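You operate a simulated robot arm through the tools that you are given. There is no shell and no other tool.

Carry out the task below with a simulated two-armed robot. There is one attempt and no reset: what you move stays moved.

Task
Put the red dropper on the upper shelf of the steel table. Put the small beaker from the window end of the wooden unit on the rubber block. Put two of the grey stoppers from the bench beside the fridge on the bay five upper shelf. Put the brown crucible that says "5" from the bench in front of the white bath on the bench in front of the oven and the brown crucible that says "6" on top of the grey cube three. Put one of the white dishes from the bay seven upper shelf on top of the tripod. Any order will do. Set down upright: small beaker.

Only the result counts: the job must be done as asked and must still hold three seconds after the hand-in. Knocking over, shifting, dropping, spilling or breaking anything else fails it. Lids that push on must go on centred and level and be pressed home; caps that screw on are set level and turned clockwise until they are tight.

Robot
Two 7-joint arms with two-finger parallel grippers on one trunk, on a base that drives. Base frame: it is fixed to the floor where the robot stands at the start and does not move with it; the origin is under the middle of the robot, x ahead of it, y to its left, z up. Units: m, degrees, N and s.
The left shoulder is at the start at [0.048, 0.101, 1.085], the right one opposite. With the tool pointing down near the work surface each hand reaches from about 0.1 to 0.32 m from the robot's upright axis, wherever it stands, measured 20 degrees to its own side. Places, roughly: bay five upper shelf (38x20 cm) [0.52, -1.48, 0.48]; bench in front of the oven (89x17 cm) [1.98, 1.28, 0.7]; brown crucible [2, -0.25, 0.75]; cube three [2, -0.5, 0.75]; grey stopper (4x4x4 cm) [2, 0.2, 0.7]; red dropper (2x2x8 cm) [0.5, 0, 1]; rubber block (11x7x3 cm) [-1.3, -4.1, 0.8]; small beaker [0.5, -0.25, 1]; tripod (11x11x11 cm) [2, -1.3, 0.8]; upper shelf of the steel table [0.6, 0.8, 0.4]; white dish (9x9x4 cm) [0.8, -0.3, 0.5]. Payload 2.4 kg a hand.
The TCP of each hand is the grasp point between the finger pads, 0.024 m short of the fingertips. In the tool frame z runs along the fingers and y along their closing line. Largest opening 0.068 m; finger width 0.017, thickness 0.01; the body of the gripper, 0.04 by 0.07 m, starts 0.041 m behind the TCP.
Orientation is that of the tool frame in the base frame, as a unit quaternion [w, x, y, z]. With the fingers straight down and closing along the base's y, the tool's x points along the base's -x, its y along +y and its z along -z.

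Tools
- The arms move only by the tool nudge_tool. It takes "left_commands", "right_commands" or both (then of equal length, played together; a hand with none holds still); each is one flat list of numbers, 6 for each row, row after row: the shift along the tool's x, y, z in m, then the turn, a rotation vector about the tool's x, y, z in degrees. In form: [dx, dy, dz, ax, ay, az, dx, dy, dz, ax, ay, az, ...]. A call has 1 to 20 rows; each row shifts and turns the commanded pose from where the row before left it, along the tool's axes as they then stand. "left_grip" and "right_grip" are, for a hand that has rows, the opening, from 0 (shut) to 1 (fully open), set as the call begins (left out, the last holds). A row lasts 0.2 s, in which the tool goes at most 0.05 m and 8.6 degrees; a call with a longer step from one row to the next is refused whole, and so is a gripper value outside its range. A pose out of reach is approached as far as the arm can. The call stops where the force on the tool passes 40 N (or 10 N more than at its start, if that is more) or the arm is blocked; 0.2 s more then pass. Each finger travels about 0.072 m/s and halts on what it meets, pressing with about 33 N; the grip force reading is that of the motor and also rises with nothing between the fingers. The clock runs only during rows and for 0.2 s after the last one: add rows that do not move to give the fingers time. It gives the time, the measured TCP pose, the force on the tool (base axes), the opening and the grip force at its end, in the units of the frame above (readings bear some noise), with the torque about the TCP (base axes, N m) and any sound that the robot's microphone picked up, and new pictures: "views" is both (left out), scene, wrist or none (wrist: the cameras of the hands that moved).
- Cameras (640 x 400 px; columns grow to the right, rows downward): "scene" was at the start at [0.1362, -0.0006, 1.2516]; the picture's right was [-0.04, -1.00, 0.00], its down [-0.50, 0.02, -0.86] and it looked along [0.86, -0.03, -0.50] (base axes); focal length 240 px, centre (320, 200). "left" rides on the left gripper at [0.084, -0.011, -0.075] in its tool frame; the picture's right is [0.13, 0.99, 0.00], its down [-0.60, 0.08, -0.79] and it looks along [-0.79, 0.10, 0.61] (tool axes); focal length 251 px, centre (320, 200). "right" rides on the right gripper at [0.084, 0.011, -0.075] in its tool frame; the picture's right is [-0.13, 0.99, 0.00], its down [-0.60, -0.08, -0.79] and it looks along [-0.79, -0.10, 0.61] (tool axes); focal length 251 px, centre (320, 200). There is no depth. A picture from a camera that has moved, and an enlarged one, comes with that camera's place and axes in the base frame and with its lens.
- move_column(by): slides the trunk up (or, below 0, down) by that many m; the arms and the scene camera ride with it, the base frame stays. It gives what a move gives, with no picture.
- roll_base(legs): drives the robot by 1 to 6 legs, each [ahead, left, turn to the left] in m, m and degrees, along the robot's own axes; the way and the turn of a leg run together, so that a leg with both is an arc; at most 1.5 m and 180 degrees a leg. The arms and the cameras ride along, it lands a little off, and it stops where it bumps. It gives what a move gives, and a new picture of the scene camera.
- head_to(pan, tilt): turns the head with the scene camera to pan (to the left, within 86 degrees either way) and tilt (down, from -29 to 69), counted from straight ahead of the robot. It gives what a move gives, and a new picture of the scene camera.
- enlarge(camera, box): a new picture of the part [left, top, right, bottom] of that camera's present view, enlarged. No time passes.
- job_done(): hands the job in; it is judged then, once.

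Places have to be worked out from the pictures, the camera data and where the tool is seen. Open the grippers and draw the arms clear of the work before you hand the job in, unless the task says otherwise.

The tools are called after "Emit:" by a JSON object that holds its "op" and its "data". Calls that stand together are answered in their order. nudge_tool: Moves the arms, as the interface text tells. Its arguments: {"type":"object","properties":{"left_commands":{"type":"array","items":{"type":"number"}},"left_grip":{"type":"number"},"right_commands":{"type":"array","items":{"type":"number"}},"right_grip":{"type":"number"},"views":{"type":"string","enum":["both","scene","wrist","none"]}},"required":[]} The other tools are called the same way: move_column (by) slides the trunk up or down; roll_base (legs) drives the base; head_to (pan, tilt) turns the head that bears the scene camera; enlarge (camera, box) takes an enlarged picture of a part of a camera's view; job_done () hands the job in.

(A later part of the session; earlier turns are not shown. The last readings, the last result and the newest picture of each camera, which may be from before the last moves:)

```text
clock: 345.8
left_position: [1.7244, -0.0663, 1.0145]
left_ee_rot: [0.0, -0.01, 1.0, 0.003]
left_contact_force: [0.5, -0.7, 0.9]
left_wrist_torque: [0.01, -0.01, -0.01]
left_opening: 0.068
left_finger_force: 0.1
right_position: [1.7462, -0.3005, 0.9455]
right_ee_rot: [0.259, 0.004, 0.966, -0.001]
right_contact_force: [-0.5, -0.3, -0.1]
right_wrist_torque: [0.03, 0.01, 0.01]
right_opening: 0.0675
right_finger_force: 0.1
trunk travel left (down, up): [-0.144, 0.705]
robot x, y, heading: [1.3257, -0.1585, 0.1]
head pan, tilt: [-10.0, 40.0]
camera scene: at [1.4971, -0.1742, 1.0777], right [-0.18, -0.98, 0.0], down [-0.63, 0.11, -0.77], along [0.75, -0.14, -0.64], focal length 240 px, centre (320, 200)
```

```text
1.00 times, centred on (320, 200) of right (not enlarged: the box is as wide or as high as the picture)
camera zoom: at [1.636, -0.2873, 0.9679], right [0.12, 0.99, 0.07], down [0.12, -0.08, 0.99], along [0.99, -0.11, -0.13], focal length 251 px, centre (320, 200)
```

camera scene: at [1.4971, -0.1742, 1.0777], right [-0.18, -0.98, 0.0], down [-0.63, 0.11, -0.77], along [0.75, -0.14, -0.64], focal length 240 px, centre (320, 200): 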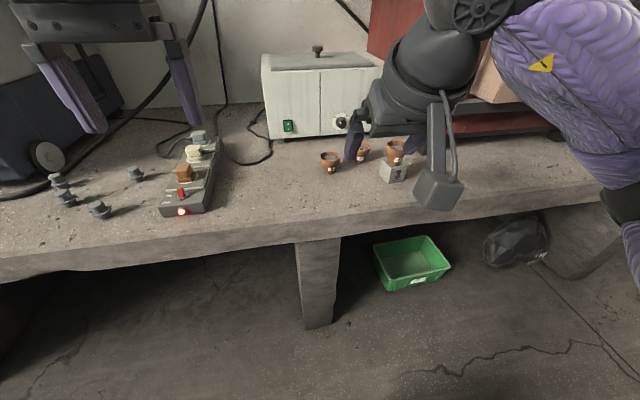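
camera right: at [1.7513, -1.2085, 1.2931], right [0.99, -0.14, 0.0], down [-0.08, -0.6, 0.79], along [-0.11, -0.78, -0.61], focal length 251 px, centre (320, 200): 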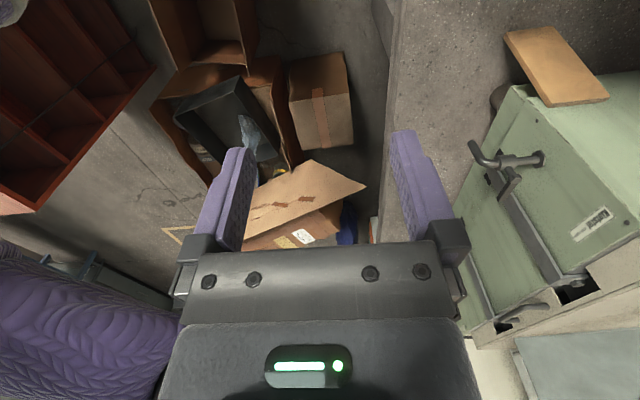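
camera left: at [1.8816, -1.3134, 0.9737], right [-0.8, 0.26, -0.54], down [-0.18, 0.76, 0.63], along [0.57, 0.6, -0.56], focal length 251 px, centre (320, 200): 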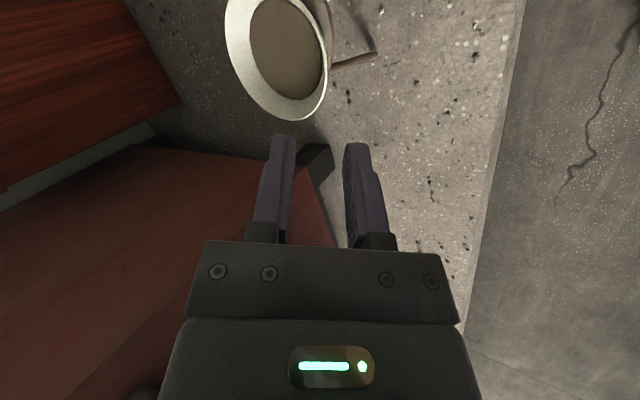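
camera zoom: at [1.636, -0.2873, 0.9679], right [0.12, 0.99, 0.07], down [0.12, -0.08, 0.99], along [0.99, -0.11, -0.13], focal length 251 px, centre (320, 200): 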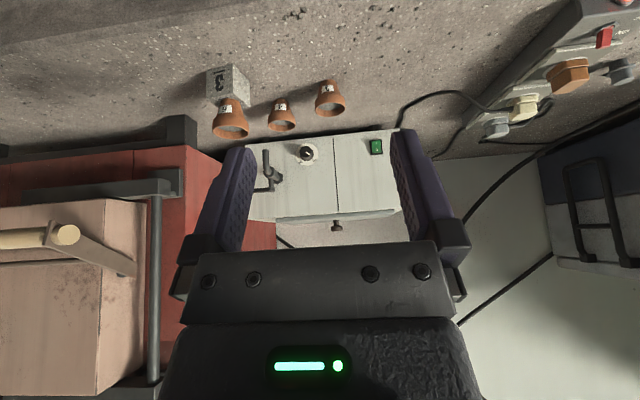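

Crucible 5 is at [2.067, -0.306] by both views. I extend the right hand 0.09 m and drive 0.231 m ahead to bring it above.

Emit:
{"op": "nudge_tool", "data": {"right_commands": [-0.026, -0.002, 0.015, 0, 0, 0, -0.026, -0.002, 0.015, 0, 0, 0, -0.026, -0.0015, 0.015, 0, 0, 0, 0, 0, 0, 0, 0, 0], "views": "none"}}

Emit:
{"op": "roll_base", "data": {"legs": [[0.231, 0, 0]]}}

Emit:
{"op": "enlarge", "data": {"camera": "scene", "box": [270, 120, 430, 240]}}

```text
clock: 346.8
left_position: [1.7248, -0.0659, 1.0136]
left_ee_rot: [0.0, -0.01, 1.0, 0.003]
left_contact_force: [0.1, -0.2, -0.6]
left_wrist_torque: [0.01, 0.03, 0.05]
left_opening: 0.0677
left_finger_force: 0.0
right_position: [1.8376, -0.3054, 0.9442]
right_ee_rot: [0.26, 0.003, 0.966, 0.0]
right_contact_force: [-1.1, 0.1, -0.5]
right_wrist_torque: [-0.01, 0.0, -0.04]
right_opening: 0.0679
right_finger_force: 0.1
trunk travel left (down, up): [-0.144, 0.705]
robot x, y, heading: [1.3252, -0.1588, -0.2]
head pan, tilt: [-10.0, 40.0]
```

```text
clock: 348.5
left_position: [1.9551, -0.068, 1.0139]
left_ee_rot: [0.0, -0.009, 1.0, 0.003]
left_contact_force: [0.6, 0.3, 0.6]
left_wrist_torque: [0.0, 0.02, 0.01]
left_opening: 0.068
left_finger_force: 0.0
right_position: [2.0687, -0.3075, 0.9462]
right_ee_rot: [0.26, 0.003, 0.966, 0.0]
right_contact_force: [-0.2, 0.2, 0.4]
right_wrist_torque: [0.04, 0.0, -0.04]
right_opening: 0.068
right_finger_force: 0.1
trunk travel left (down, up): [-0.144, 0.705]
robot x, y, heading: [1.5565, -0.1633, -0.2]
head pan, tilt: [-10.0, 40.0]
camera scene: at [1.7282, -0.1751, 1.0777], right [-0.18, -0.98, 0.0], down [-0.63, 0.11, -0.77], along [0.75, -0.14, -0.64], focal length 240 px, centre (320, 200)
```

scene: 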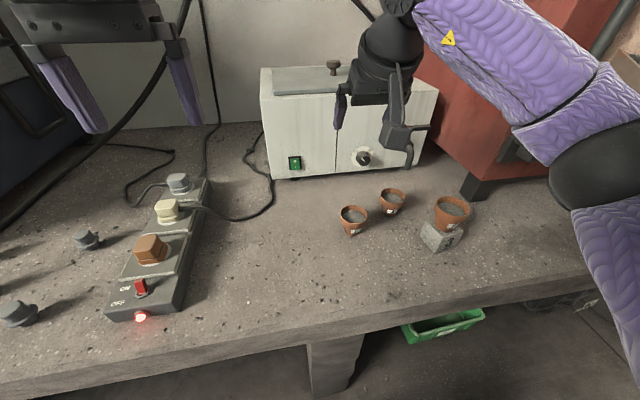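

```text
3.33 times, centred on (350, 180) of scene
camera zoom: at [1.7282, -0.1751, 1.0777], right [-0.18, -0.98, 0.0], down [-0.63, 0.11, -0.77], along [0.75, -0.14, -0.64], focal length 800 px, centre (220, 267)
```

zoom: 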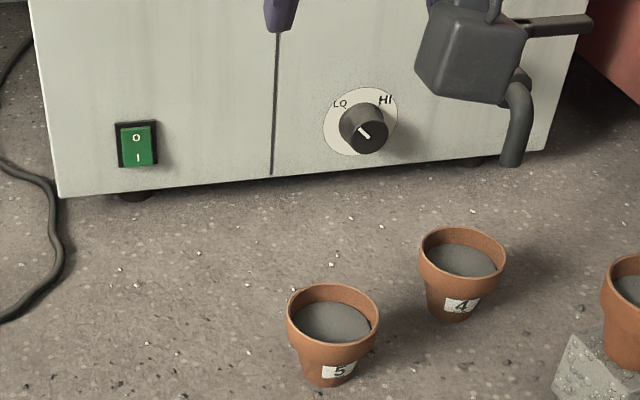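

Crucible 5 refines to [2.063, -0.306]. I trim 5 mm back and lower the right hand to z≈0.826.

Emit:
{"op": "nudge_tool", "data": {"right_commands": [0.0043, 0.001, -0.0025, 0, 0, 0, 0.015, 0, 0.026, 0, 0, 0, 0.015, 0, 0.026, 0, 0, 0, 0.015, 0, 0.026, 0, 0, 0, 0.015, 0, 0.026, 0, 0, 0, 0, 0, 0, 0, 0, 0], "views": "both"}}

```text
clock: 349.9
left_position: [1.9562, -0.0684, 1.0144]
left_ee_rot: [0.0, -0.01, 1.0, 0.002]
left_contact_force: [0.5, 0.0, -0.3]
left_wrist_torque: [0.0, 0.01, 0.05]
left_opening: 0.0677
left_finger_force: 0.0
right_position: [2.0622, -0.3062, 0.8227]
right_ee_rot: [0.26, 0.003, 0.966, 0.0]
right_contact_force: [-0.5, 0.2, 0.4]
right_wrist_torque: [-0.05, 0.0, -0.01]
right_opening: 0.0683
right_finger_force: 0.1
trunk travel left (down, up): [-0.144, 0.705]
robot x, y, heading: [1.557, -0.1621, -0.2]
head pan, tilt: [-10.0, 40.0]
camera scene: at [1.7283, -0.1752, 1.0777], right [-0.18, -0.98, 0.0], down [-0.63, 0.11, -0.77], along [0.75, -0.14, -0.64], focal length 240 px, centre (320, 200)
camera right: at [1.9523, -0.2938, 0.8463], right [0.12, 0.99, 0.07], down [0.12, -0.08, 0.99], along [0.99, -0.11, -0.13], focal length 251 px, centre (320, 200)
```

scene: 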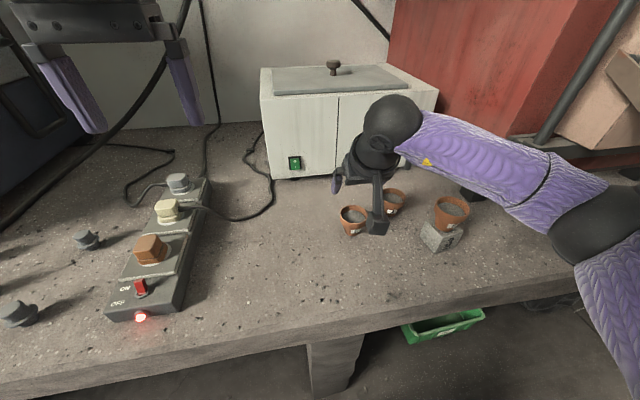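
right: 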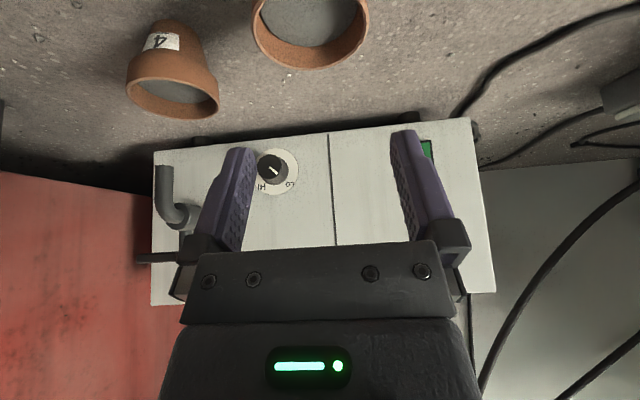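

Centred as before. I lower to z≈0.776 and then to grip height 0.733.

Emit:
{"op": "nudge_tool", "data": {"right_commands": [0.0117, 0, 0.0203, 0, 0, 0, 0.0117, 0, 0.0203, 0, 0, 0, 0, 0, 0, 0, 0, 0], "views": "wrist"}}

Emit:
{"op": "nudge_tool", "data": {"right_commands": [0.0075, 0, 0.013, 0, 0, 0, 0.0075, 0, 0.013, 0, 0, 0, 0.006, 0, 0.0104, 0, 0, 0, 0, 0, 0, 0, 0, 0], "views": "both"}}

```text
clock: 350.7
left_position: [1.9554, -0.0682, 1.015]
left_ee_rot: [-0.001, -0.01, 1.0, 0.001]
left_contact_force: [0.4, 0.4, 0.5]
left_wrist_torque: [0.0, 0.01, 0.04]
left_opening: 0.0681
left_finger_force: 0.1
right_position: [2.0649, -0.3058, 0.7758]
right_ee_rot: [0.259, 0.003, 0.966, 0.001]
right_contact_force: [0.8, 0.5, 0.4]
right_wrist_torque: [-0.01, 0.0, -0.04]
right_opening: 0.0678
right_finger_force: 0.0
trunk travel left (down, up): [-0.144, 0.705]
robot x, y, heading: [1.5587, -0.1621, 0.0]
head pan, tilt: [-10.0, 40.0]
camera right: at [1.9541, -0.2934, 0.7994], right [0.12, 0.99, 0.07], down [0.12, -0.08, 0.99], along [0.99, -0.11, -0.13], focal length 251 px, centre (320, 200)
```

right: 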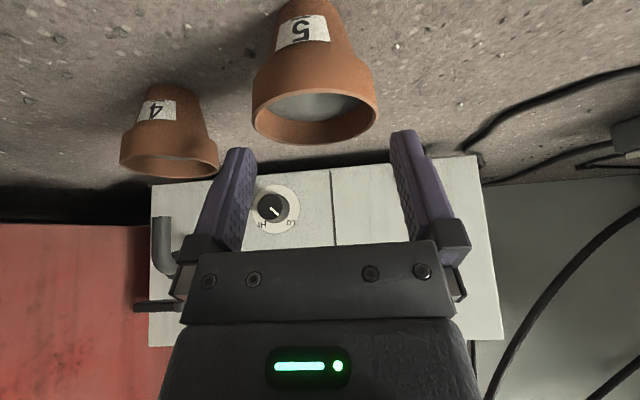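

```text
clock: 351.7
left_position: [1.9552, -0.0679, 1.0141]
left_ee_rot: [0.0, -0.01, 1.0, 0.002]
left_contact_force: [-0.2, 0.7, -0.9]
left_wrist_torque: [0.03, -0.03, -0.01]
left_opening: 0.0679
left_finger_force: 0.0
right_position: [2.0628, -0.307, 0.7355]
right_ee_rot: [0.26, 0.003, 0.966, 0.0]
right_contact_force: [0.4, 0.4, -0.2]
right_wrist_torque: [0.0, -0.02, 0.01]
right_opening: 0.068
right_finger_force: 0.1
trunk travel left (down, up): [-0.144, 0.705]
robot x, y, heading: [1.5559, -0.1632, -0.2]
head pan, tilt: [-10.0, 40.0]
camera scene: at [1.7282, -0.1751, 1.0777], right [-0.18, -0.98, 0.0], down [-0.63, 0.11, -0.77], along [0.75, -0.14, -0.64], focal length 240 px, centre (320, 200)
camera right: at [1.9534, -0.2934, 0.7577], right [0.12, 0.99, 0.07], down [0.12, -0.08, 0.99], along [0.99, -0.11, -0.13], focal length 251 px, centre (320, 200)
```

scene: 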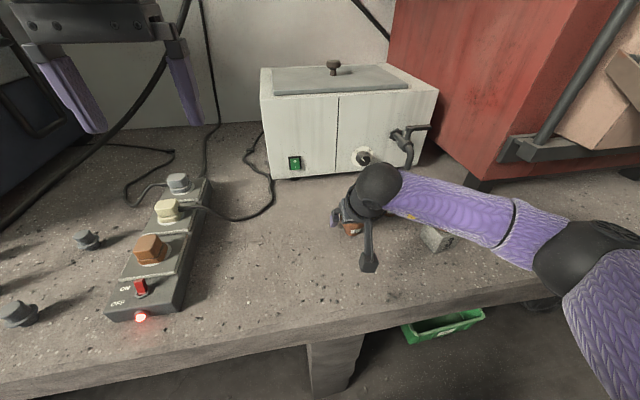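
right: 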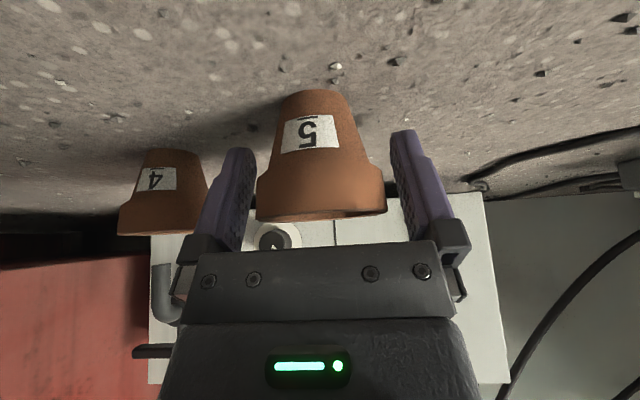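

The fingers straddle crucible 5's band; my forearm passes about 8 cm in front of crucible 6. I close the gripper.

Emit:
{"op": "nudge_tool", "data": {"right_commands": [0, 0, 0, 0, 0, 0, 0, 0, 0, 0, 0, 0, 0, 0, 0, 0, 0, 0, 0, 0, 0, 0, 0, 0], "right_grip": 0.5, "views": "wrist"}}

```text
clock: 352.7
left_position: [1.9566, -0.0676, 1.0143]
left_ee_rot: [-0.001, -0.008, 1.0, 0.003]
left_contact_force: [0.0, 0.5, 0.1]
left_wrist_torque: [-0.01, 0.01, 0.02]
left_opening: 0.0682
left_finger_force: 0.1
right_position: [2.063, -0.3059, 0.735]
right_ee_rot: [0.26, 0.003, 0.966, 0.001]
right_contact_force: [0.4, 0.2, 0.3]
right_wrist_torque: [0.01, 0.0, 0.02]
right_opening: 0.0539
right_finger_force: 32.9
trunk travel left (down, up): [-0.144, 0.705]
robot x, y, heading: [1.5614, -0.1606, -0.2]
head pan, tilt: [-10.0, 40.0]
camera right: at [1.9534, -0.2934, 0.7579], right [0.12, 0.99, 0.07], down [0.12, -0.08, 0.99], along [0.99, -0.11, -0.13], focal length 251 px, centre (320, 200)
```

right: 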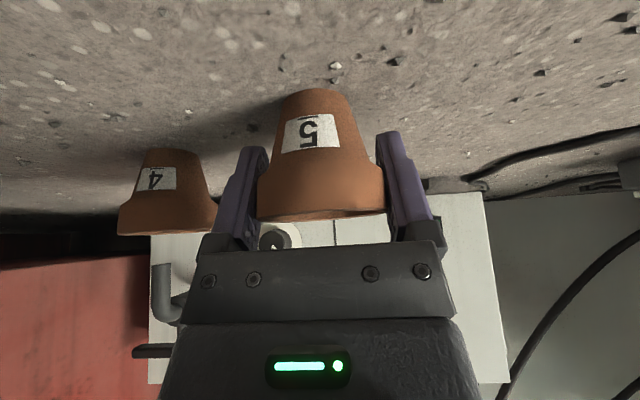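

Gripped at 0.0539 m. I lift it straight up 0.14 m.

Emit:
{"op": "nudge_tool", "data": {"right_commands": [-0.005, 0, -0.00866, 0, 0, 0, -0.01, 0, -0.01732, 0, 0, 0, -0.0135, 0, -0.02338, 0, 0, 0, -0.0135, 0, -0.02338, 0, 0, 0, -0.014, 0, -0.02425, 0, 0, 0, -0.014, 0, -0.02425, 0, 0, 0, 0, 0, 0, 0, 0, 0], "views": "both"}}

```text
clock: 354.3
left_position: [1.9564, -0.0674, 1.0151]
left_ee_rot: [0.0, -0.01, 1.0, 0.003]
left_contact_force: [-0.3, -1.5, -0.8]
left_wrist_torque: [0.0, -0.01, 0.04]
left_opening: 0.068
left_finger_force: 0.0
right_position: [2.0639, -0.305, 0.8798]
right_ee_rot: [0.259, 0.003, 0.966, 0.0]
right_contact_force: [0.0, -0.7, -0.6]
right_wrist_torque: [-0.04, -0.02, -0.03]
right_opening: 0.0538
right_finger_force: 33.1
trunk travel left (down, up): [-0.144, 0.705]
robot x, y, heading: [1.5571, -0.1597, -0.5]
head pan, tilt: [-10.0, 40.0]
camera scene: at [1.7282, -0.1751, 1.0777], right [-0.18, -0.98, 0.0], down [-0.63, 0.11, -0.77], along [0.75, -0.14, -0.64], focal length 240 px, centre (320, 200)
camera right: at [1.9532, -0.2921, 0.9013], right [0.12, 0.99, 0.07], down [0.12, -0.08, 0.99], along [0.99, -0.11, -0.13], focal length 251 px, centre (320, 200)
```

scene: 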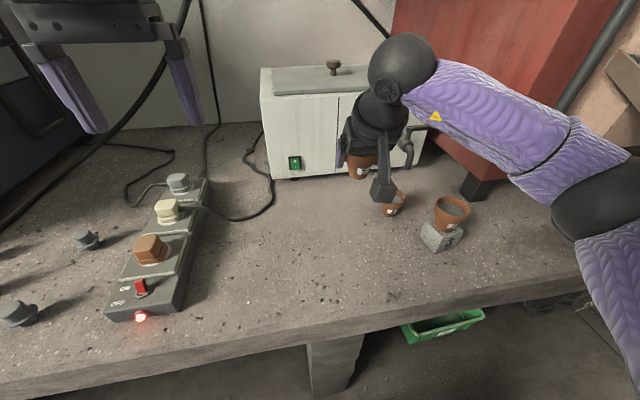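
right: 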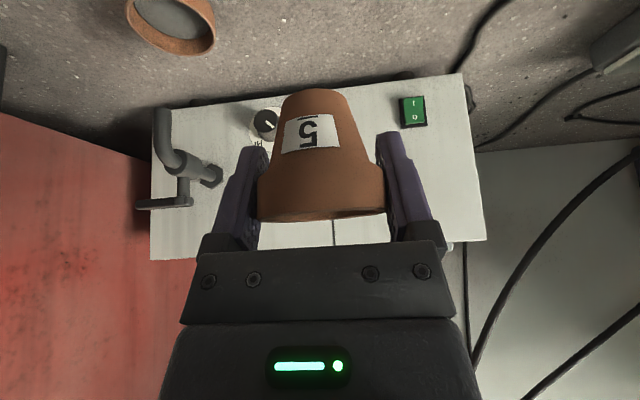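

Crucible 5 is up. I back away 0.25 m and strafe left toward the oven bench.

Emit:
{"op": "roll_base", "data": {"legs": [[-0.25, 0, 0.3], [0, 1.5, 0]]}}

Emit:
{"op": "head_to", "data": {"pan": -5, "tilt": 40}}

```text
clock: 363.2
left_position: [1.7142, 1.4273, 1.015]
left_ee_rot: [0.0, -0.006, 1.0, 0.002]
left_contact_force: [-0.8, 0.5, 0.3]
left_wrist_torque: [-0.01, -0.01, 0.0]
left_opening: 0.068
left_finger_force: 0.0
right_position: [1.8205, 1.1891, 0.8763]
right_ee_rot: [0.259, 0.007, 0.966, -0.002]
right_contact_force: [-0.4, 0.2, 0.3]
right_wrist_torque: [0.03, -0.02, -0.01]
right_opening: 0.0533
right_finger_force: 32.6
trunk travel left (down, up): [-0.144, 0.705]
robot x, y, heading: [1.3152, 1.3346, -0.4]
head pan, tilt: [-10.0, 40.0]
camera scene: at [1.4858, 1.321, 1.0777], right [-0.18, -0.98, 0.0], down [-0.63, 0.12, -0.77], along [0.75, -0.14, -0.64], focal length 240 px, centre (320, 200)
```

scene: 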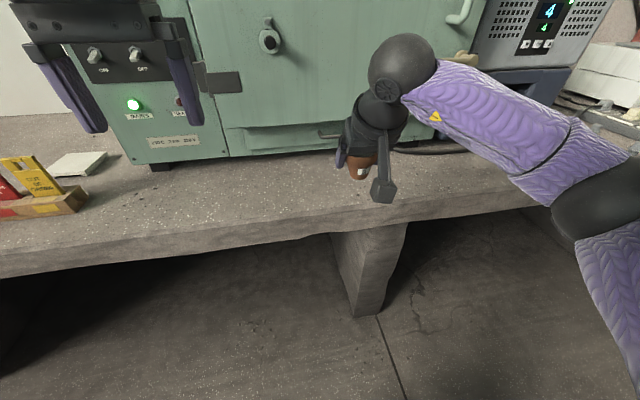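

```text
clock: 363.8
left_position: [1.7145, 1.4268, 1.0151]
left_ee_rot: [0.0, -0.005, 1.0, 0.003]
left_contact_force: [0.2, 0.7, -0.9]
left_wrist_torque: [0.03, -0.01, 0.01]
left_opening: 0.0679
left_finger_force: 0.1
right_position: [1.8211, 1.1897, 0.8768]
right_ee_rot: [0.26, 0.006, 0.966, -0.001]
right_contact_force: [-0.2, -0.1, -0.3]
right_wrist_torque: [-0.02, 0.05, -0.01]
right_opening: 0.053
right_finger_force: 33.0
trunk travel left (down, up): [-0.144, 0.705]
robot x, y, heading: [1.3195, 1.3334, -0.5]
head pan, tilt: [-5.0, 40.0]
camera scene: at [1.4868, 1.3283, 1.0777], right [-0.1, -1.0, 0.0], down [-0.64, 0.06, -0.77], along [0.76, -0.08, -0.64], focal length 240 px, centre (320, 200)
```

scene: 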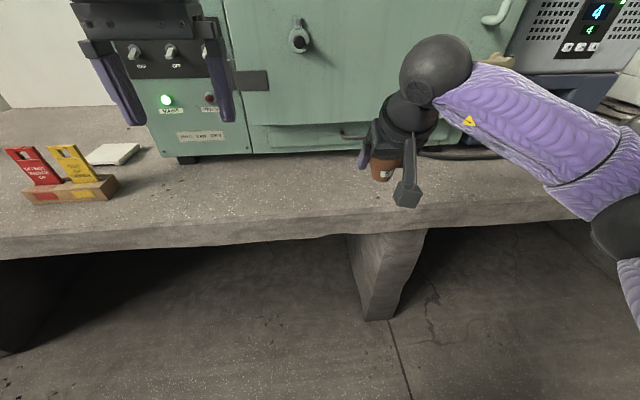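

The strip in front of the green oven is clear around y≈1.2. I drive 0.16 m ahead to bring crucible 5 to x≈1.98 and lower it most of the way.

Emit:
{"op": "roll_base", "data": {"legs": [[0.16, 0, 0.4]]}}

Emit:
{"op": "nudge_tool", "data": {"right_commands": [0.015, 0, 0.026, 0, 0, 0, 0.015, 0, 0.026, 0, 0, 0, 0.015, 0, 0.026, 0, 0, 0, 0.015, 0, 0.026, 0, 0, 0, 0, 0, 0, 0, 0, 0], "views": "both"}}

```text
clock: 365.2
left_position: [1.8712, 1.4278, 1.0152]
left_ee_rot: [0.0, -0.008, 1.0, 0.003]
left_contact_force: [0.2, 0.6, 0.5]
left_wrist_torque: [0.01, 0.01, -0.02]
left_opening: 0.0682
left_finger_force: 0.0
right_position: [1.9774, 1.1899, 0.8784]
right_ee_rot: [0.26, 0.005, 0.966, -0.001]
right_contact_force: [0.4, -0.6, -0.3]
right_wrist_torque: [0.01, 0.04, -0.02]
right_opening: 0.0535
right_finger_force: 32.8
trunk travel left (down, up): [-0.144, 0.705]
robot x, y, heading: [1.4741, 1.3351, -0.4]
head pan, tilt: [-5.0, 40.0]
camera scene: at [1.6443, 1.3277, 1.0777], right [-0.09, -1.0, 0.0], down [-0.64, 0.06, -0.77], along [0.76, -0.07, -0.64], focal length 240 px, centre (320, 200)
```

scene: 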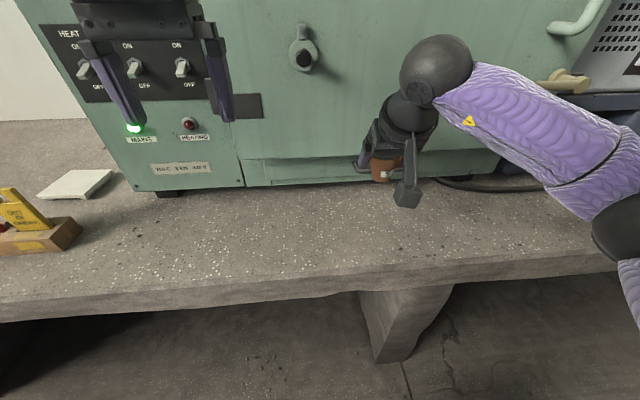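

```text
clock: 366.4
left_position: [1.871, 1.4276, 1.0142]
left_ee_rot: [0.0, -0.008, 1.0, 0.002]
left_contact_force: [0.2, 0.1, -0.5]
left_wrist_torque: [0.01, 0.04, -0.01]
left_opening: 0.0681
left_finger_force: 0.0
right_position: [1.979, 1.1898, 0.7563]
right_ee_rot: [0.26, 0.005, 0.966, 0.0]
right_contact_force: [0.4, -0.7, 0.1]
right_wrist_torque: [-0.02, 0.02, -0.01]
right_opening: 0.053
right_finger_force: 33.7
trunk travel left (down, up): [-0.144, 0.705]
robot x, y, heading: [1.4759, 1.33, -0.2]
head pan, tilt: [-5.0, 40.0]
camera scene: at [1.6443, 1.3277, 1.0777], right [-0.09, -1.0, 0.0], down [-0.64, 0.06, -0.77], along [0.76, -0.07, -0.64], focal length 240 px, centre (320, 200)
camera right: at [1.8686, 1.2023, 0.7794], right [0.12, 0.99, 0.07], down [0.12, -0.08, 0.99], along [0.98, -0.11, -0.13], focal length 251 px, centre (320, 200)
```

scene: 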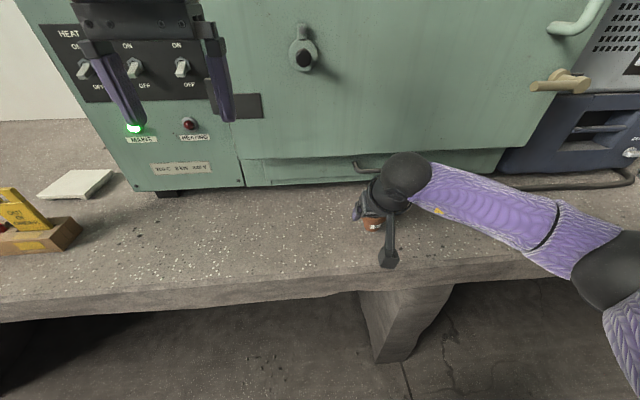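
right: 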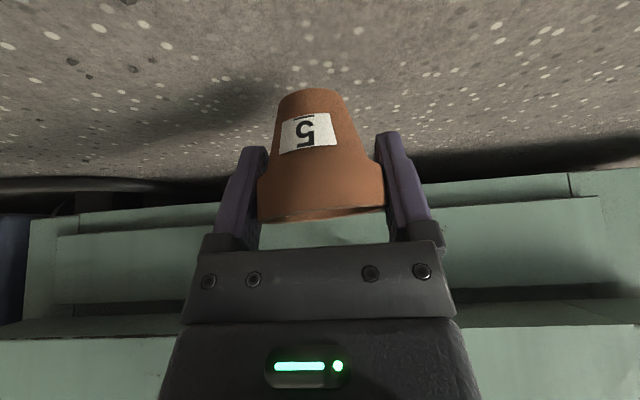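

About 2 cm above the bench. I lower 0.014 m and then in 2 mm steps to contact.

Emit:
{"op": "nudge_tool", "data": {"right_commands": [0.0035, 0, 0.0061, 0, 0, 0, 0.0035, 0, 0.0061, 0, 0, 0, 0, 0, 0, 0, 0, 0], "views": "none"}}

Emit:
{"op": "nudge_tool", "data": {"right_commands": [0.001, 0, 0.0017, 0, 0, 0, 0, 0, 0, 0, 0, 0], "views": "none"}}

```text
clock: 367.2
left_position: [1.8699, 1.4265, 1.0143]
left_ee_rot: [0.0, -0.007, 1.0, 0.002]
left_contact_force: [0.0, -0.1, 0.1]
left_wrist_torque: [0.01, 0.0, 0.02]
left_opening: 0.068
left_finger_force: 0.0
right_position: [1.9778, 1.1889, 0.7426]
right_ee_rot: [0.26, 0.005, 0.966, -0.001]
right_contact_force: [-0.3, 0.2, -1.4]
right_wrist_torque: [0.01, 0.01, 0.02]
right_opening: 0.0531
right_finger_force: 33.1
trunk travel left (down, up): [-0.144, 0.705]
robot x, y, heading: [1.4733, 1.3314, -0.5]
head pan, tilt: [-5.0, 40.0]
```

```text
clock: 367.8
left_position: [1.8705, 1.427, 1.0149]
left_ee_rot: [0.001, -0.008, 1.0, 0.003]
left_contact_force: [-0.2, 0.1, 0.5]
left_wrist_torque: [-0.03, -0.01, -0.04]
left_opening: 0.0681
left_finger_force: 0.2
right_position: [1.9785, 1.1899, 0.742]
right_ee_rot: [0.259, 0.005, 0.966, -0.001]
right_contact_force: [-0.4, 0.8, -0.3]
right_wrist_torque: [0.0, 0.02, -0.02]
right_opening: 0.0532
right_finger_force: 33.3
trunk travel left (down, up): [-0.144, 0.705]
robot x, y, heading: [1.4713, 1.3346, -0.4]
head pan, tilt: [-5.0, 40.0]
```

No contact at 0.741. Another 2 mm.

Emit:
{"op": "nudge_tool", "data": {"right_commands": [0.001, 0, 0.0017, 0, 0, 0, 0, 0, 0, 0, 0, 0], "views": "none"}}

```text
clock: 368.4
left_position: [1.8709, 1.428, 1.0147]
left_ee_rot: [0.001, -0.007, 1.0, 0.003]
left_contact_force: [0.3, -0.2, -0.1]
left_wrist_torque: [-0.01, -0.04, -0.01]
left_opening: 0.0678
left_finger_force: 0.0
right_position: [1.9791, 1.19, 0.7402]
right_ee_rot: [0.26, 0.005, 0.966, -0.001]
right_contact_force: [0.4, -0.1, -1.5]
right_wrist_torque: [0.06, 0.0, 0.01]
right_opening: 0.0531
right_finger_force: 33.3
trunk travel left (down, up): [-0.144, 0.705]
robot x, y, heading: [1.4687, 1.3337, -0.4]
head pan, tilt: [-5.0, 40.0]
```

Still free; another 2 mm.

Emit:
{"op": "nudge_tool", "data": {"right_commands": [0.001, 0, 0.0017, 0, 0, 0, 0, 0, 0, 0, 0, 0], "views": "none"}}

```text
clock: 369.0
left_position: [1.8719, 1.4266, 1.0145]
left_ee_rot: [0.0, -0.008, 1.0, 0.003]
left_contact_force: [0.1, -0.2, 0.3]
left_wrist_torque: [-0.01, 0.01, -0.01]
left_opening: 0.0678
left_finger_force: 0.1
right_position: [1.9788, 1.1897, 0.7375]
right_ee_rot: [0.26, 0.005, 0.966, 0.0]
right_contact_force: [0.9, -0.3, -0.4]
right_wrist_torque: [-0.02, 0.01, -0.01]
right_opening: 0.0533
right_finger_force: 33.2
trunk travel left (down, up): [-0.144, 0.705]
robot x, y, heading: [1.4717, 1.3325, -0.5]
head pan, tilt: [-5.0, 40.0]
```

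Another 2 mm.

Emit:
{"op": "nudge_tool", "data": {"right_commands": [0.001, 0, 0.0017, 0, 0, 0, 0, 0, 0, 0, 0, 0], "views": "wrist"}}

```text
clock: 369.6
left_position: [1.8721, 1.4264, 1.015]
left_ee_rot: [0.0, -0.007, 1.0, 0.003]
left_contact_force: [-0.3, 0.4, 0.3]
left_wrist_torque: [0.01, -0.01, 0.02]
left_opening: 0.0681
left_finger_force: 0.1
right_position: [1.9782, 1.1891, 0.7368]
right_ee_rot: [0.259, 0.004, 0.966, 0.0]
right_contact_force: [0.4, 0.2, 1.6]
right_wrist_torque: [0.03, -0.03, 0.03]
right_opening: 0.0531
right_finger_force: 32.6
trunk travel left (down, up): [-0.144, 0.705]
robot x, y, heading: [1.4717, 1.3346, -0.5]
head pan, tilt: [-5.0, 40.0]
camera right: at [1.8684, 1.2033, 0.7591], right [0.12, 0.99, 0.07], down [0.12, -0.08, 0.99], along [0.98, -0.11, -0.13], focal length 251 px, centre (320, 200)
```

right: 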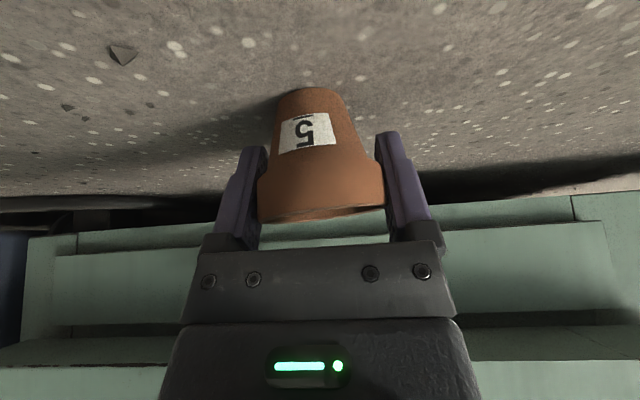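

Light contact (1.6 N). I release the crucible here.

Emit:
{"op": "nudge_tool", "data": {"right_commands": [0.0003, 0, 0.0006, 0, 0, 0, 0, 0, 0, 0, 0, 0], "views": "none"}}

Emit:
{"op": "nudge_tool", "data": {"right_commands": [0, 0, 0, 0, 0, 0, 0, 0, 0, 0, 0, 0, 0, 0, 0, 0, 0, 0], "right_grip": 1.0, "views": "both"}}

```text
clock: 370.2
left_position: [1.8716, 1.4278, 1.0146]
left_ee_rot: [0.0, -0.007, 1.0, 0.003]
left_contact_force: [0.2, 0.9, -0.8]
left_wrist_torque: [0.0, 0.03, 0.01]
left_opening: 0.0682
left_finger_force: 0.0
right_position: [1.9782, 1.1898, 0.7364]
right_ee_rot: [0.26, 0.005, 0.965, 0.001]
right_contact_force: [1.2, 0.1, 8.0]
right_wrist_torque: [0.14, -0.03, 0.0]
right_opening: 0.0529
right_finger_force: 32.8
trunk travel left (down, up): [-0.144, 0.705]
robot x, y, heading: [1.4695, 1.3308, -0.4]
head pan, tilt: [-5.0, 40.0]
```

```text
clock: 371.0
left_position: [1.8708, 1.4276, 1.0146]
left_ee_rot: [-0.001, -0.008, 1.0, 0.003]
left_contact_force: [-0.5, 0.8, 0.2]
left_wrist_torque: [0.01, 0.0, 0.0]
left_opening: 0.0679
left_finger_force: 0.2
right_position: [1.9794, 1.1897, 0.7349]
right_ee_rot: [0.259, 0.005, 0.966, 0.0]
right_contact_force: [0.0, 0.7, 0.6]
right_wrist_torque: [0.01, -0.01, 0.02]
right_opening: 0.0678
right_finger_force: 0.0
trunk travel left (down, up): [-0.144, 0.705]
robot x, y, heading: [1.4731, 1.3363, -0.3]
head pan, tilt: [-5.0, 40.0]
camera scene: at [1.6442, 1.3277, 1.0777], right [-0.09, -1.0, 0.0], down [-0.64, 0.06, -0.77], along [0.76, -0.07, -0.64], focal length 240 px, centre (320, 200)
camera right: at [1.8684, 1.2031, 0.7583], right [0.12, 0.99, 0.07], down [0.12, -0.08, 0.99], along [0.98, -0.11, -0.13], focal length 251 px, centre (320, 200)
```

scene: 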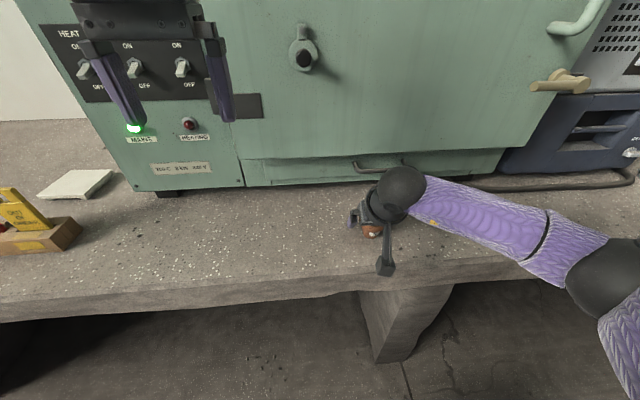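
right: 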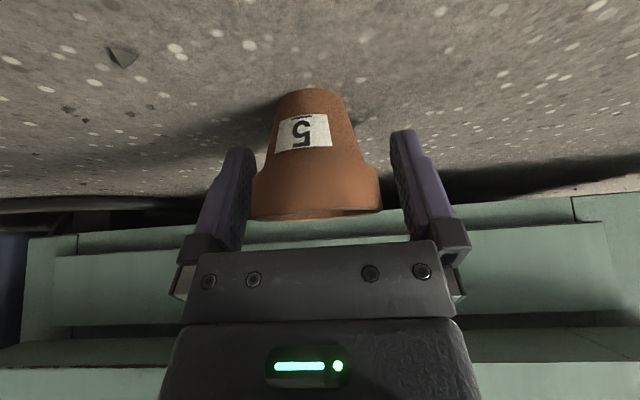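

Crucible 5 stands on the oven bench. I withdraw the hand along its axis and check.

Emit:
{"op": "nudge_tool", "data": {"right_commands": [0, -0.001, -0.01, 0, 0, 0, 0, 0, -0.015, 0, 0, 0, 0, 0, -0.02, 0, 0, 0, 0, 0, -0.025, 0, 0, 0, 0, 0, -0.03, 0, 0, 0, 0, 0, -0.03, 0, 0, 0], "views": "both"}}

Emit:
{"op": "enlarge", "data": {"camera": "scene", "box": [320, 190, 420, 270]}}

```text
clock: 372.4
left_position: [1.8705, 1.4283, 1.0153]
left_ee_rot: [-0.001, -0.008, 1.0, 0.003]
left_contact_force: [0.7, 0.1, -0.4]
left_wrist_torque: [0.05, 0.04, -0.02]
left_opening: 0.0679
left_finger_force: 0.0
right_position: [1.9136, 1.1898, 0.8468]
right_ee_rot: [0.259, 0.005, 0.966, -0.001]
right_contact_force: [0.1, -0.7, -0.2]
right_wrist_torque: [0.01, -0.01, 0.01]
right_opening: 0.0681
right_finger_force: 0.1
trunk travel left (down, up): [-0.144, 0.705]
robot x, y, heading: [1.4727, 1.3345, -0.4]
head pan, tilt: [-5.0, 40.0]
camera scene: at [1.6442, 1.3277, 1.0777], right [-0.09, -1.0, 0.0], down [-0.64, 0.06, -0.77], along [0.76, -0.07, -0.64], focal length 240 px, centre (320, 200)
camera right: at [1.8026, 1.2025, 0.8698], right [0.12, 0.99, 0.07], down [0.12, -0.08, 0.99], along [0.98, -0.11, -0.13], focal length 251 px, centre (320, 200)
```

scene: 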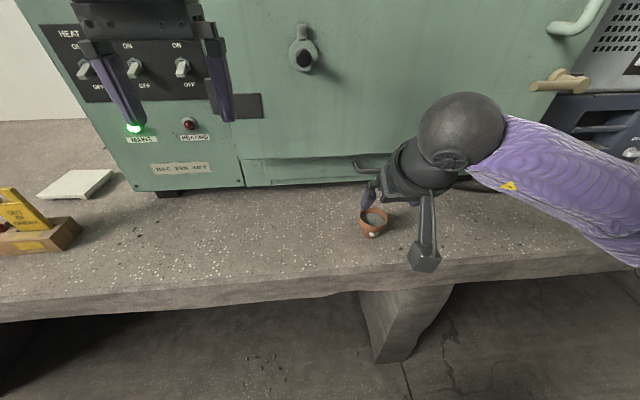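
right: 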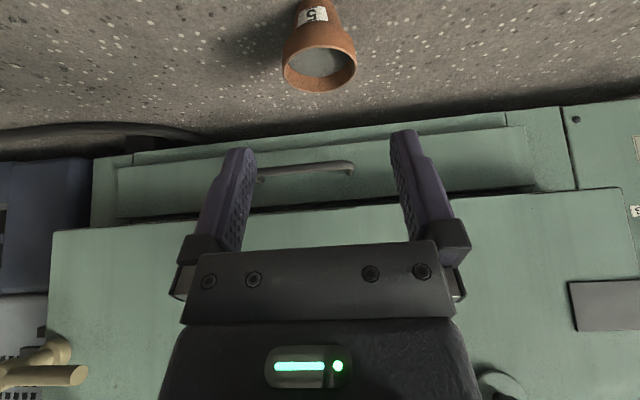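

```text
5.00 times, centred on (370, 230) of scene
camera zoom: at [1.6442, 1.3277, 1.0777], right [-0.09, -1.0, 0.0], down [-0.64, 0.06, -0.77], along [0.76, -0.07, -0.64], focal length 1200 px, centre (70, 50)
```

zoom: 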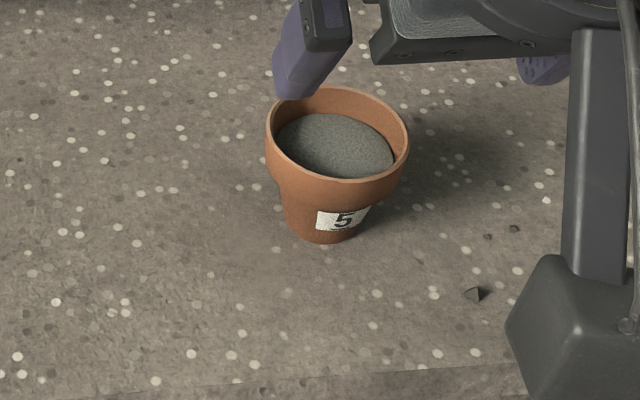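

Crucible 5 is placed. Now the stoppers: I back off and strafe right to y≈0.375 to look at them.

Emit:
{"op": "roll_base", "data": {"legs": [[-0.16, 0, 0.3], [0, -0.96, 0]]}}

Emit:
{"op": "head_to", "data": {"pan": -5, "tilt": 40}}

Emit:
{"op": "enlarge", "data": {"camera": "scene", "box": [260, 110, 440, 220]}}

Emit:
{"op": "enlarge", "data": {"camera": "right", "box": [0, 0, 640, 400]}}

```text
clock: 378.5
left_position: [1.7118, 0.4707, 1.0136]
left_ee_rot: [0.0, -0.013, 1.0, 0.003]
left_contact_force: [0.7, -0.2, 0.8]
left_wrist_torque: [-0.01, 0.02, -0.01]
left_opening: 0.0678
left_finger_force: 0.0
right_position: [1.7551, 0.2323, 0.8463]
right_ee_rot: [0.26, -0.001, 0.966, 0.001]
right_contact_force: [-0.2, 0.4, -0.4]
right_wrist_torque: [0.01, 0.02, 0.0]
right_opening: 0.0681
right_finger_force: 0.0
trunk travel left (down, up): [-0.144, 0.705]
robot x, y, heading: [1.3166, 0.3727, 0.1]
head pan, tilt: [-5.0, 40.0]
camera scene: at [1.4853, 0.3681, 1.0777], right [-0.08, -1.0, 0.0], down [-0.64, 0.05, -0.77], along [0.76, -0.06, -0.64], focal length 240 px, centre (320, 200)
```

scene: 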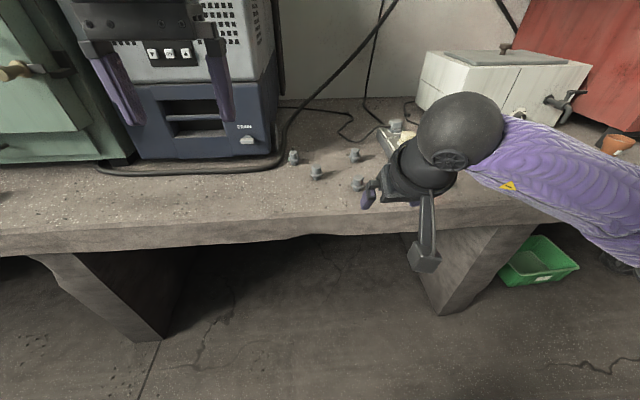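

```text
clock: 379.1
left_position: [1.7122, 0.4699, 1.0144]
left_ee_rot: [0.0, -0.013, 1.0, 0.003]
left_contact_force: [-0.1, 0.5, 0.6]
left_wrist_torque: [-0.02, -0.02, 0.03]
left_opening: 0.0681
left_finger_force: 0.0
right_position: [1.7561, 0.2325, 0.8464]
right_ee_rot: [0.26, 0.0, 0.966, 0.0]
right_contact_force: [0.5, 0.1, -0.7]
right_wrist_torque: [-0.01, 0.0, 0.05]
right_opening: 0.0681
right_finger_force: 0.1
trunk travel left (down, up): [-0.144, 0.705]
robot x, y, heading: [1.315, 0.372, 0.3]
head pan, tilt: [-5.0, 40.0]
camera scene: at [1.4853, 0.3681, 1.0777], right [-0.08, -1.0, 0.0], down [-0.64, 0.05, -0.77], along [0.76, -0.06, -0.64], focal length 240 px, centre (320, 200)
```

scene: 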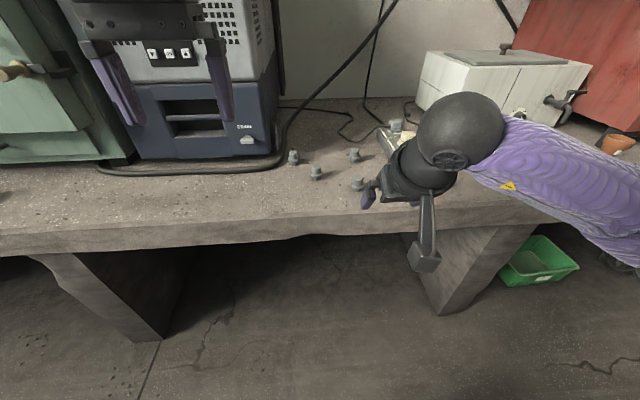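

```text
3.56 times, centred on (350, 165) of scene
camera zoom: at [1.4853, 0.3681, 1.0777], right [-0.08, -1.0, 0.0], down [-0.64, 0.05, -0.77], along [0.76, -0.06, -0.64], focal length 854 px, centre (213, 324)
```

zoom: 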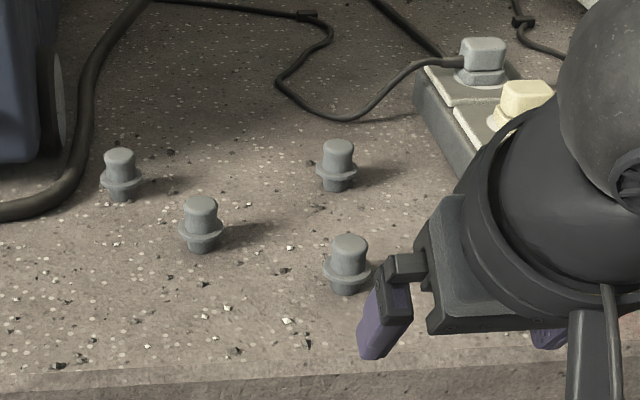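

```text
1.00 times, centred on (320, 200) of right (not enlarged: the box is as wide or as high as the picture)
camera zoom: at [1.6451, 0.2444, 0.8695], right [0.11, 0.99, 0.07], down [0.12, -0.08, 0.99], along [0.99, -0.1, -0.13], focal length 251 px, centre (320, 200)
```

zoom: 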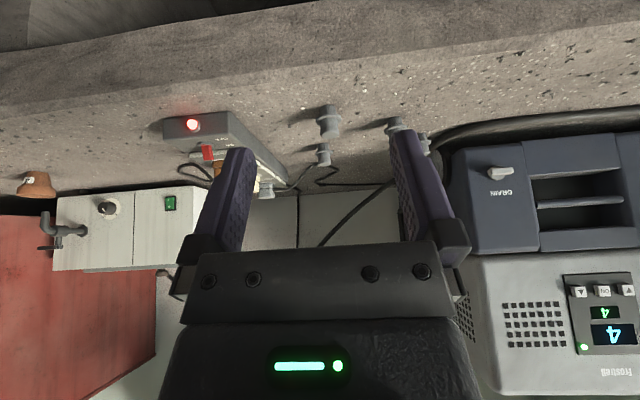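

The stoppers have a top knob (Ø≈0.026) above a flange; the front two are at [1.972, 0.233] and [2.029, 0.333]. I pitch the right hand to 45° so a stopper can later be set into the shelf upright, then drive in 0.176 m.

Emit:
{"op": "nudge_tool", "data": {"right_commands": [-0.0173, 0, 0.01, 0, -7.5, 0, -0.0159, 0, 0.0122, 0, -7.5, 0, 0, 0, 0, 0, 0, 0], "right_grip": 0.75, "views": "none"}}

Emit:
{"op": "roll_base", "data": {"legs": [[0.176, 0, 0]]}}

Emit:
{"op": "enlarge", "data": {"camera": "right", "box": [0, 0, 640, 400]}}

Emit:
{"op": "enlarge", "data": {"camera": "scene", "box": [200, 160, 440, 310]}}

```text
clock: 379.9
left_position: [1.7099, 0.4684, 1.0149]
left_ee_rot: [0.0, -0.013, 1.0, 0.003]
left_contact_force: [0.8, -0.7, -0.2]
left_wrist_torque: [0.03, 0.02, 0.0]
left_opening: 0.0678
left_finger_force: 0.1
right_position: [1.7957, 0.2333, 0.8472]
right_ee_rot: [0.384, 0.0, 0.923, 0.001]
right_contact_force: [0.6, -0.3, 0.0]
right_wrist_torque: [0.03, 0.0, 0.01]
right_opening: 0.051
right_finger_force: 0.0
trunk travel left (down, up): [-0.144, 0.705]
robot x, y, heading: [1.3175, 0.3696, 0.3]
head pan, tilt: [-5.0, 40.0]
```

```text
clock: 381.4
left_position: [1.8871, 0.4684, 1.0142]
left_ee_rot: [-0.001, -0.012, 1.0, 0.003]
left_contact_force: [-0.4, 0.0, -0.6]
left_wrist_torque: [-0.02, 0.02, -0.02]
left_opening: 0.0677
left_finger_force: 0.0
right_position: [1.9707, 0.2329, 0.8482]
right_ee_rot: [0.384, 0.001, 0.923, 0.001]
right_contact_force: [-0.1, 0.8, 0.1]
right_wrist_torque: [0.0, 0.04, -0.01]
right_opening: 0.0508
right_finger_force: 0.0
trunk travel left (down, up): [-0.144, 0.705]
robot x, y, heading: [1.4891, 0.3718, -0.1]
head pan, tilt: [-5.0, 40.0]
camera scene: at [1.6608, 0.3681, 1.0777], right [-0.09, -1.0, 0.0], down [-0.64, 0.06, -0.77], along [0.76, -0.07, -0.64], focal length 240 px, centre (320, 200)
```

scene: 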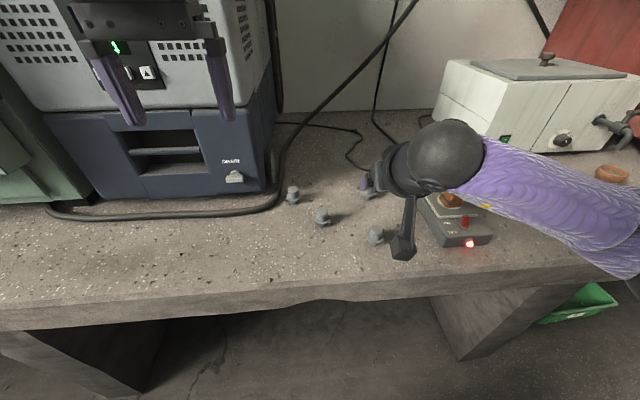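

```text
1.00 times, centred on (320, 200) of right (not enlarged: the box is as wide or as high as the picture)
camera zoom: at [1.8582, 0.2453, 0.8407], right [0.09, 0.99, 0.09], down [-0.14, -0.08, 0.99], along [0.99, -0.1, 0.13], focal length 251 px, centre (320, 200)
```

zoom: 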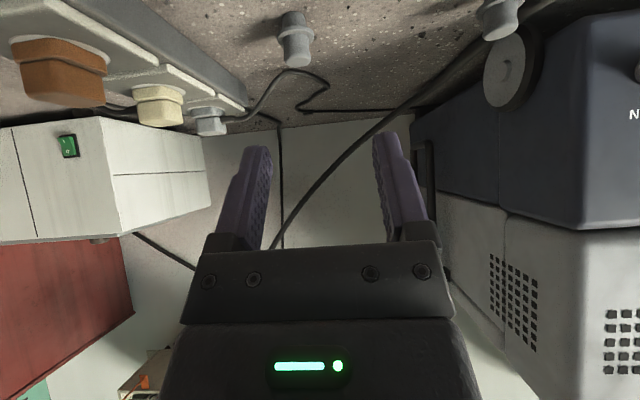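

```text
2.67 times, centred on (320, 235) of scene
camera zoom: at [1.6608, 0.3681, 1.0777], right [-0.09, -1.0, 0.0], down [-0.64, 0.06, -0.77], along [0.76, -0.07, -0.64], focal length 640 px, centre (320, 107)
```

zoom: 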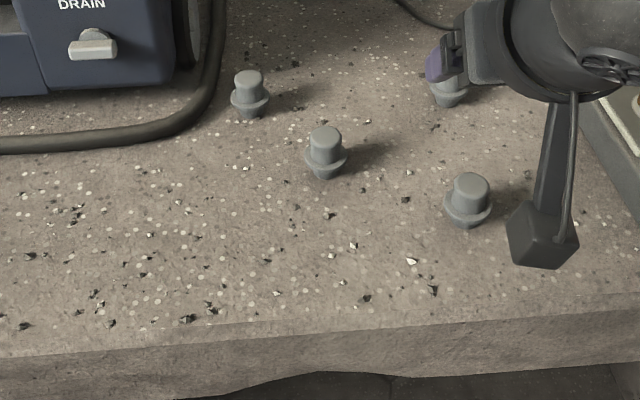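

The near stopper is at [1.970, 0.228]. I ease the pitch to 40° for camera clearance, trim y by 5 mm, and lower to z≈0.778.

Emit:
{"op": "nudge_tool", "data": {"right_commands": [0, -0.005, 0, 0, 5, 0, 0.015, 0, 0.0179, 0, 0, 0, 0.015, 0, 0.0179, 0, 0, 0, 0.015, 0, 0.0179, 0, 0, 0, 0, 0, 0, 0, 0, 0], "views": "both"}}

Emit:
{"op": "enlarge", "data": {"camera": "right", "box": [220, 0, 420, 180]}}

```text
clock: 382.6
left_position: [1.8862, 0.47, 1.0153]
left_ee_rot: [0.0, -0.013, 1.0, 0.003]
left_contact_force: [-0.4, -0.6, -0.8]
left_wrist_torque: [-0.01, -0.01, -0.01]
left_opening: 0.068
left_finger_force: 0.1
right_position: [1.9716, 0.2288, 0.7772]
right_ee_rot: [0.344, 0.001, 0.939, 0.001]
right_contact_force: [0.3, 0.3, 0.4]
right_wrist_torque: [0.0, -0.01, -0.02]
right_opening: 0.0511
right_finger_force: 0.1
trunk travel left (down, up): [-0.144, 0.705]
robot x, y, heading: [1.4913, 0.3728, 0.1]
head pan, tilt: [-5.0, 40.0]
camera scene: at [1.6608, 0.3681, 1.0777], right [-0.09, -1.0, 0.0], down [-0.64, 0.06, -0.77], along [0.76, -0.07, -0.64], focal length 240 px, centre (320, 200)
camera right: at [1.8583, 0.2407, 0.7813], right [0.1, 0.99, 0.09], down [-0.05, -0.08, 1.0], along [0.99, -0.1, 0.04], focal length 251 px, centre (320, 200)
```

scene: 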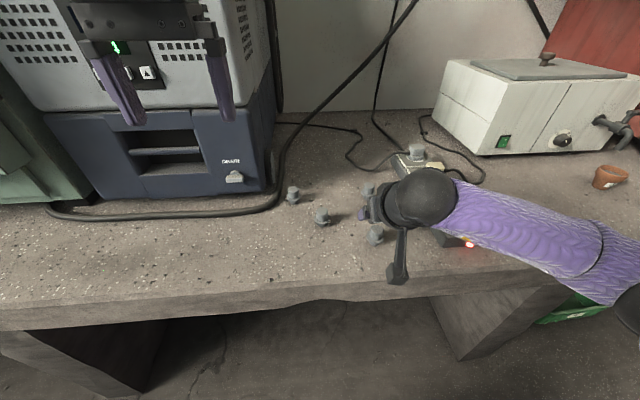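
right: 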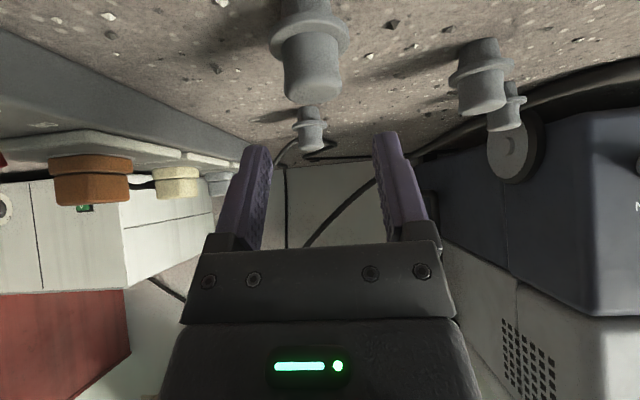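

```text
2.22 times, centred on (320, 90) of right
camera zoom: at [1.8583, 0.2407, 0.7813], right [0.1, 0.99, 0.09], down [-0.05, -0.08, 1.0], along [0.99, -0.1, 0.04], focal length 559 px, centre (320, 444)
```

zoom: 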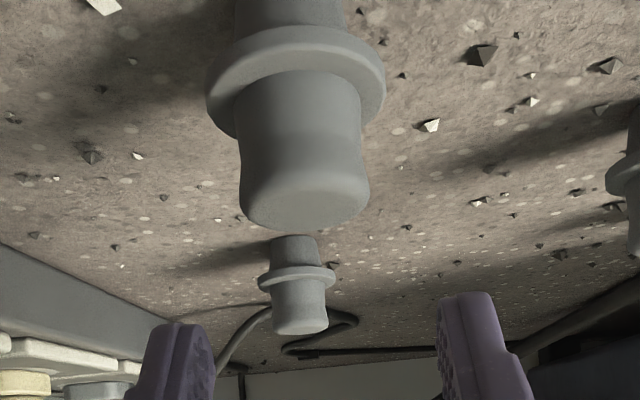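

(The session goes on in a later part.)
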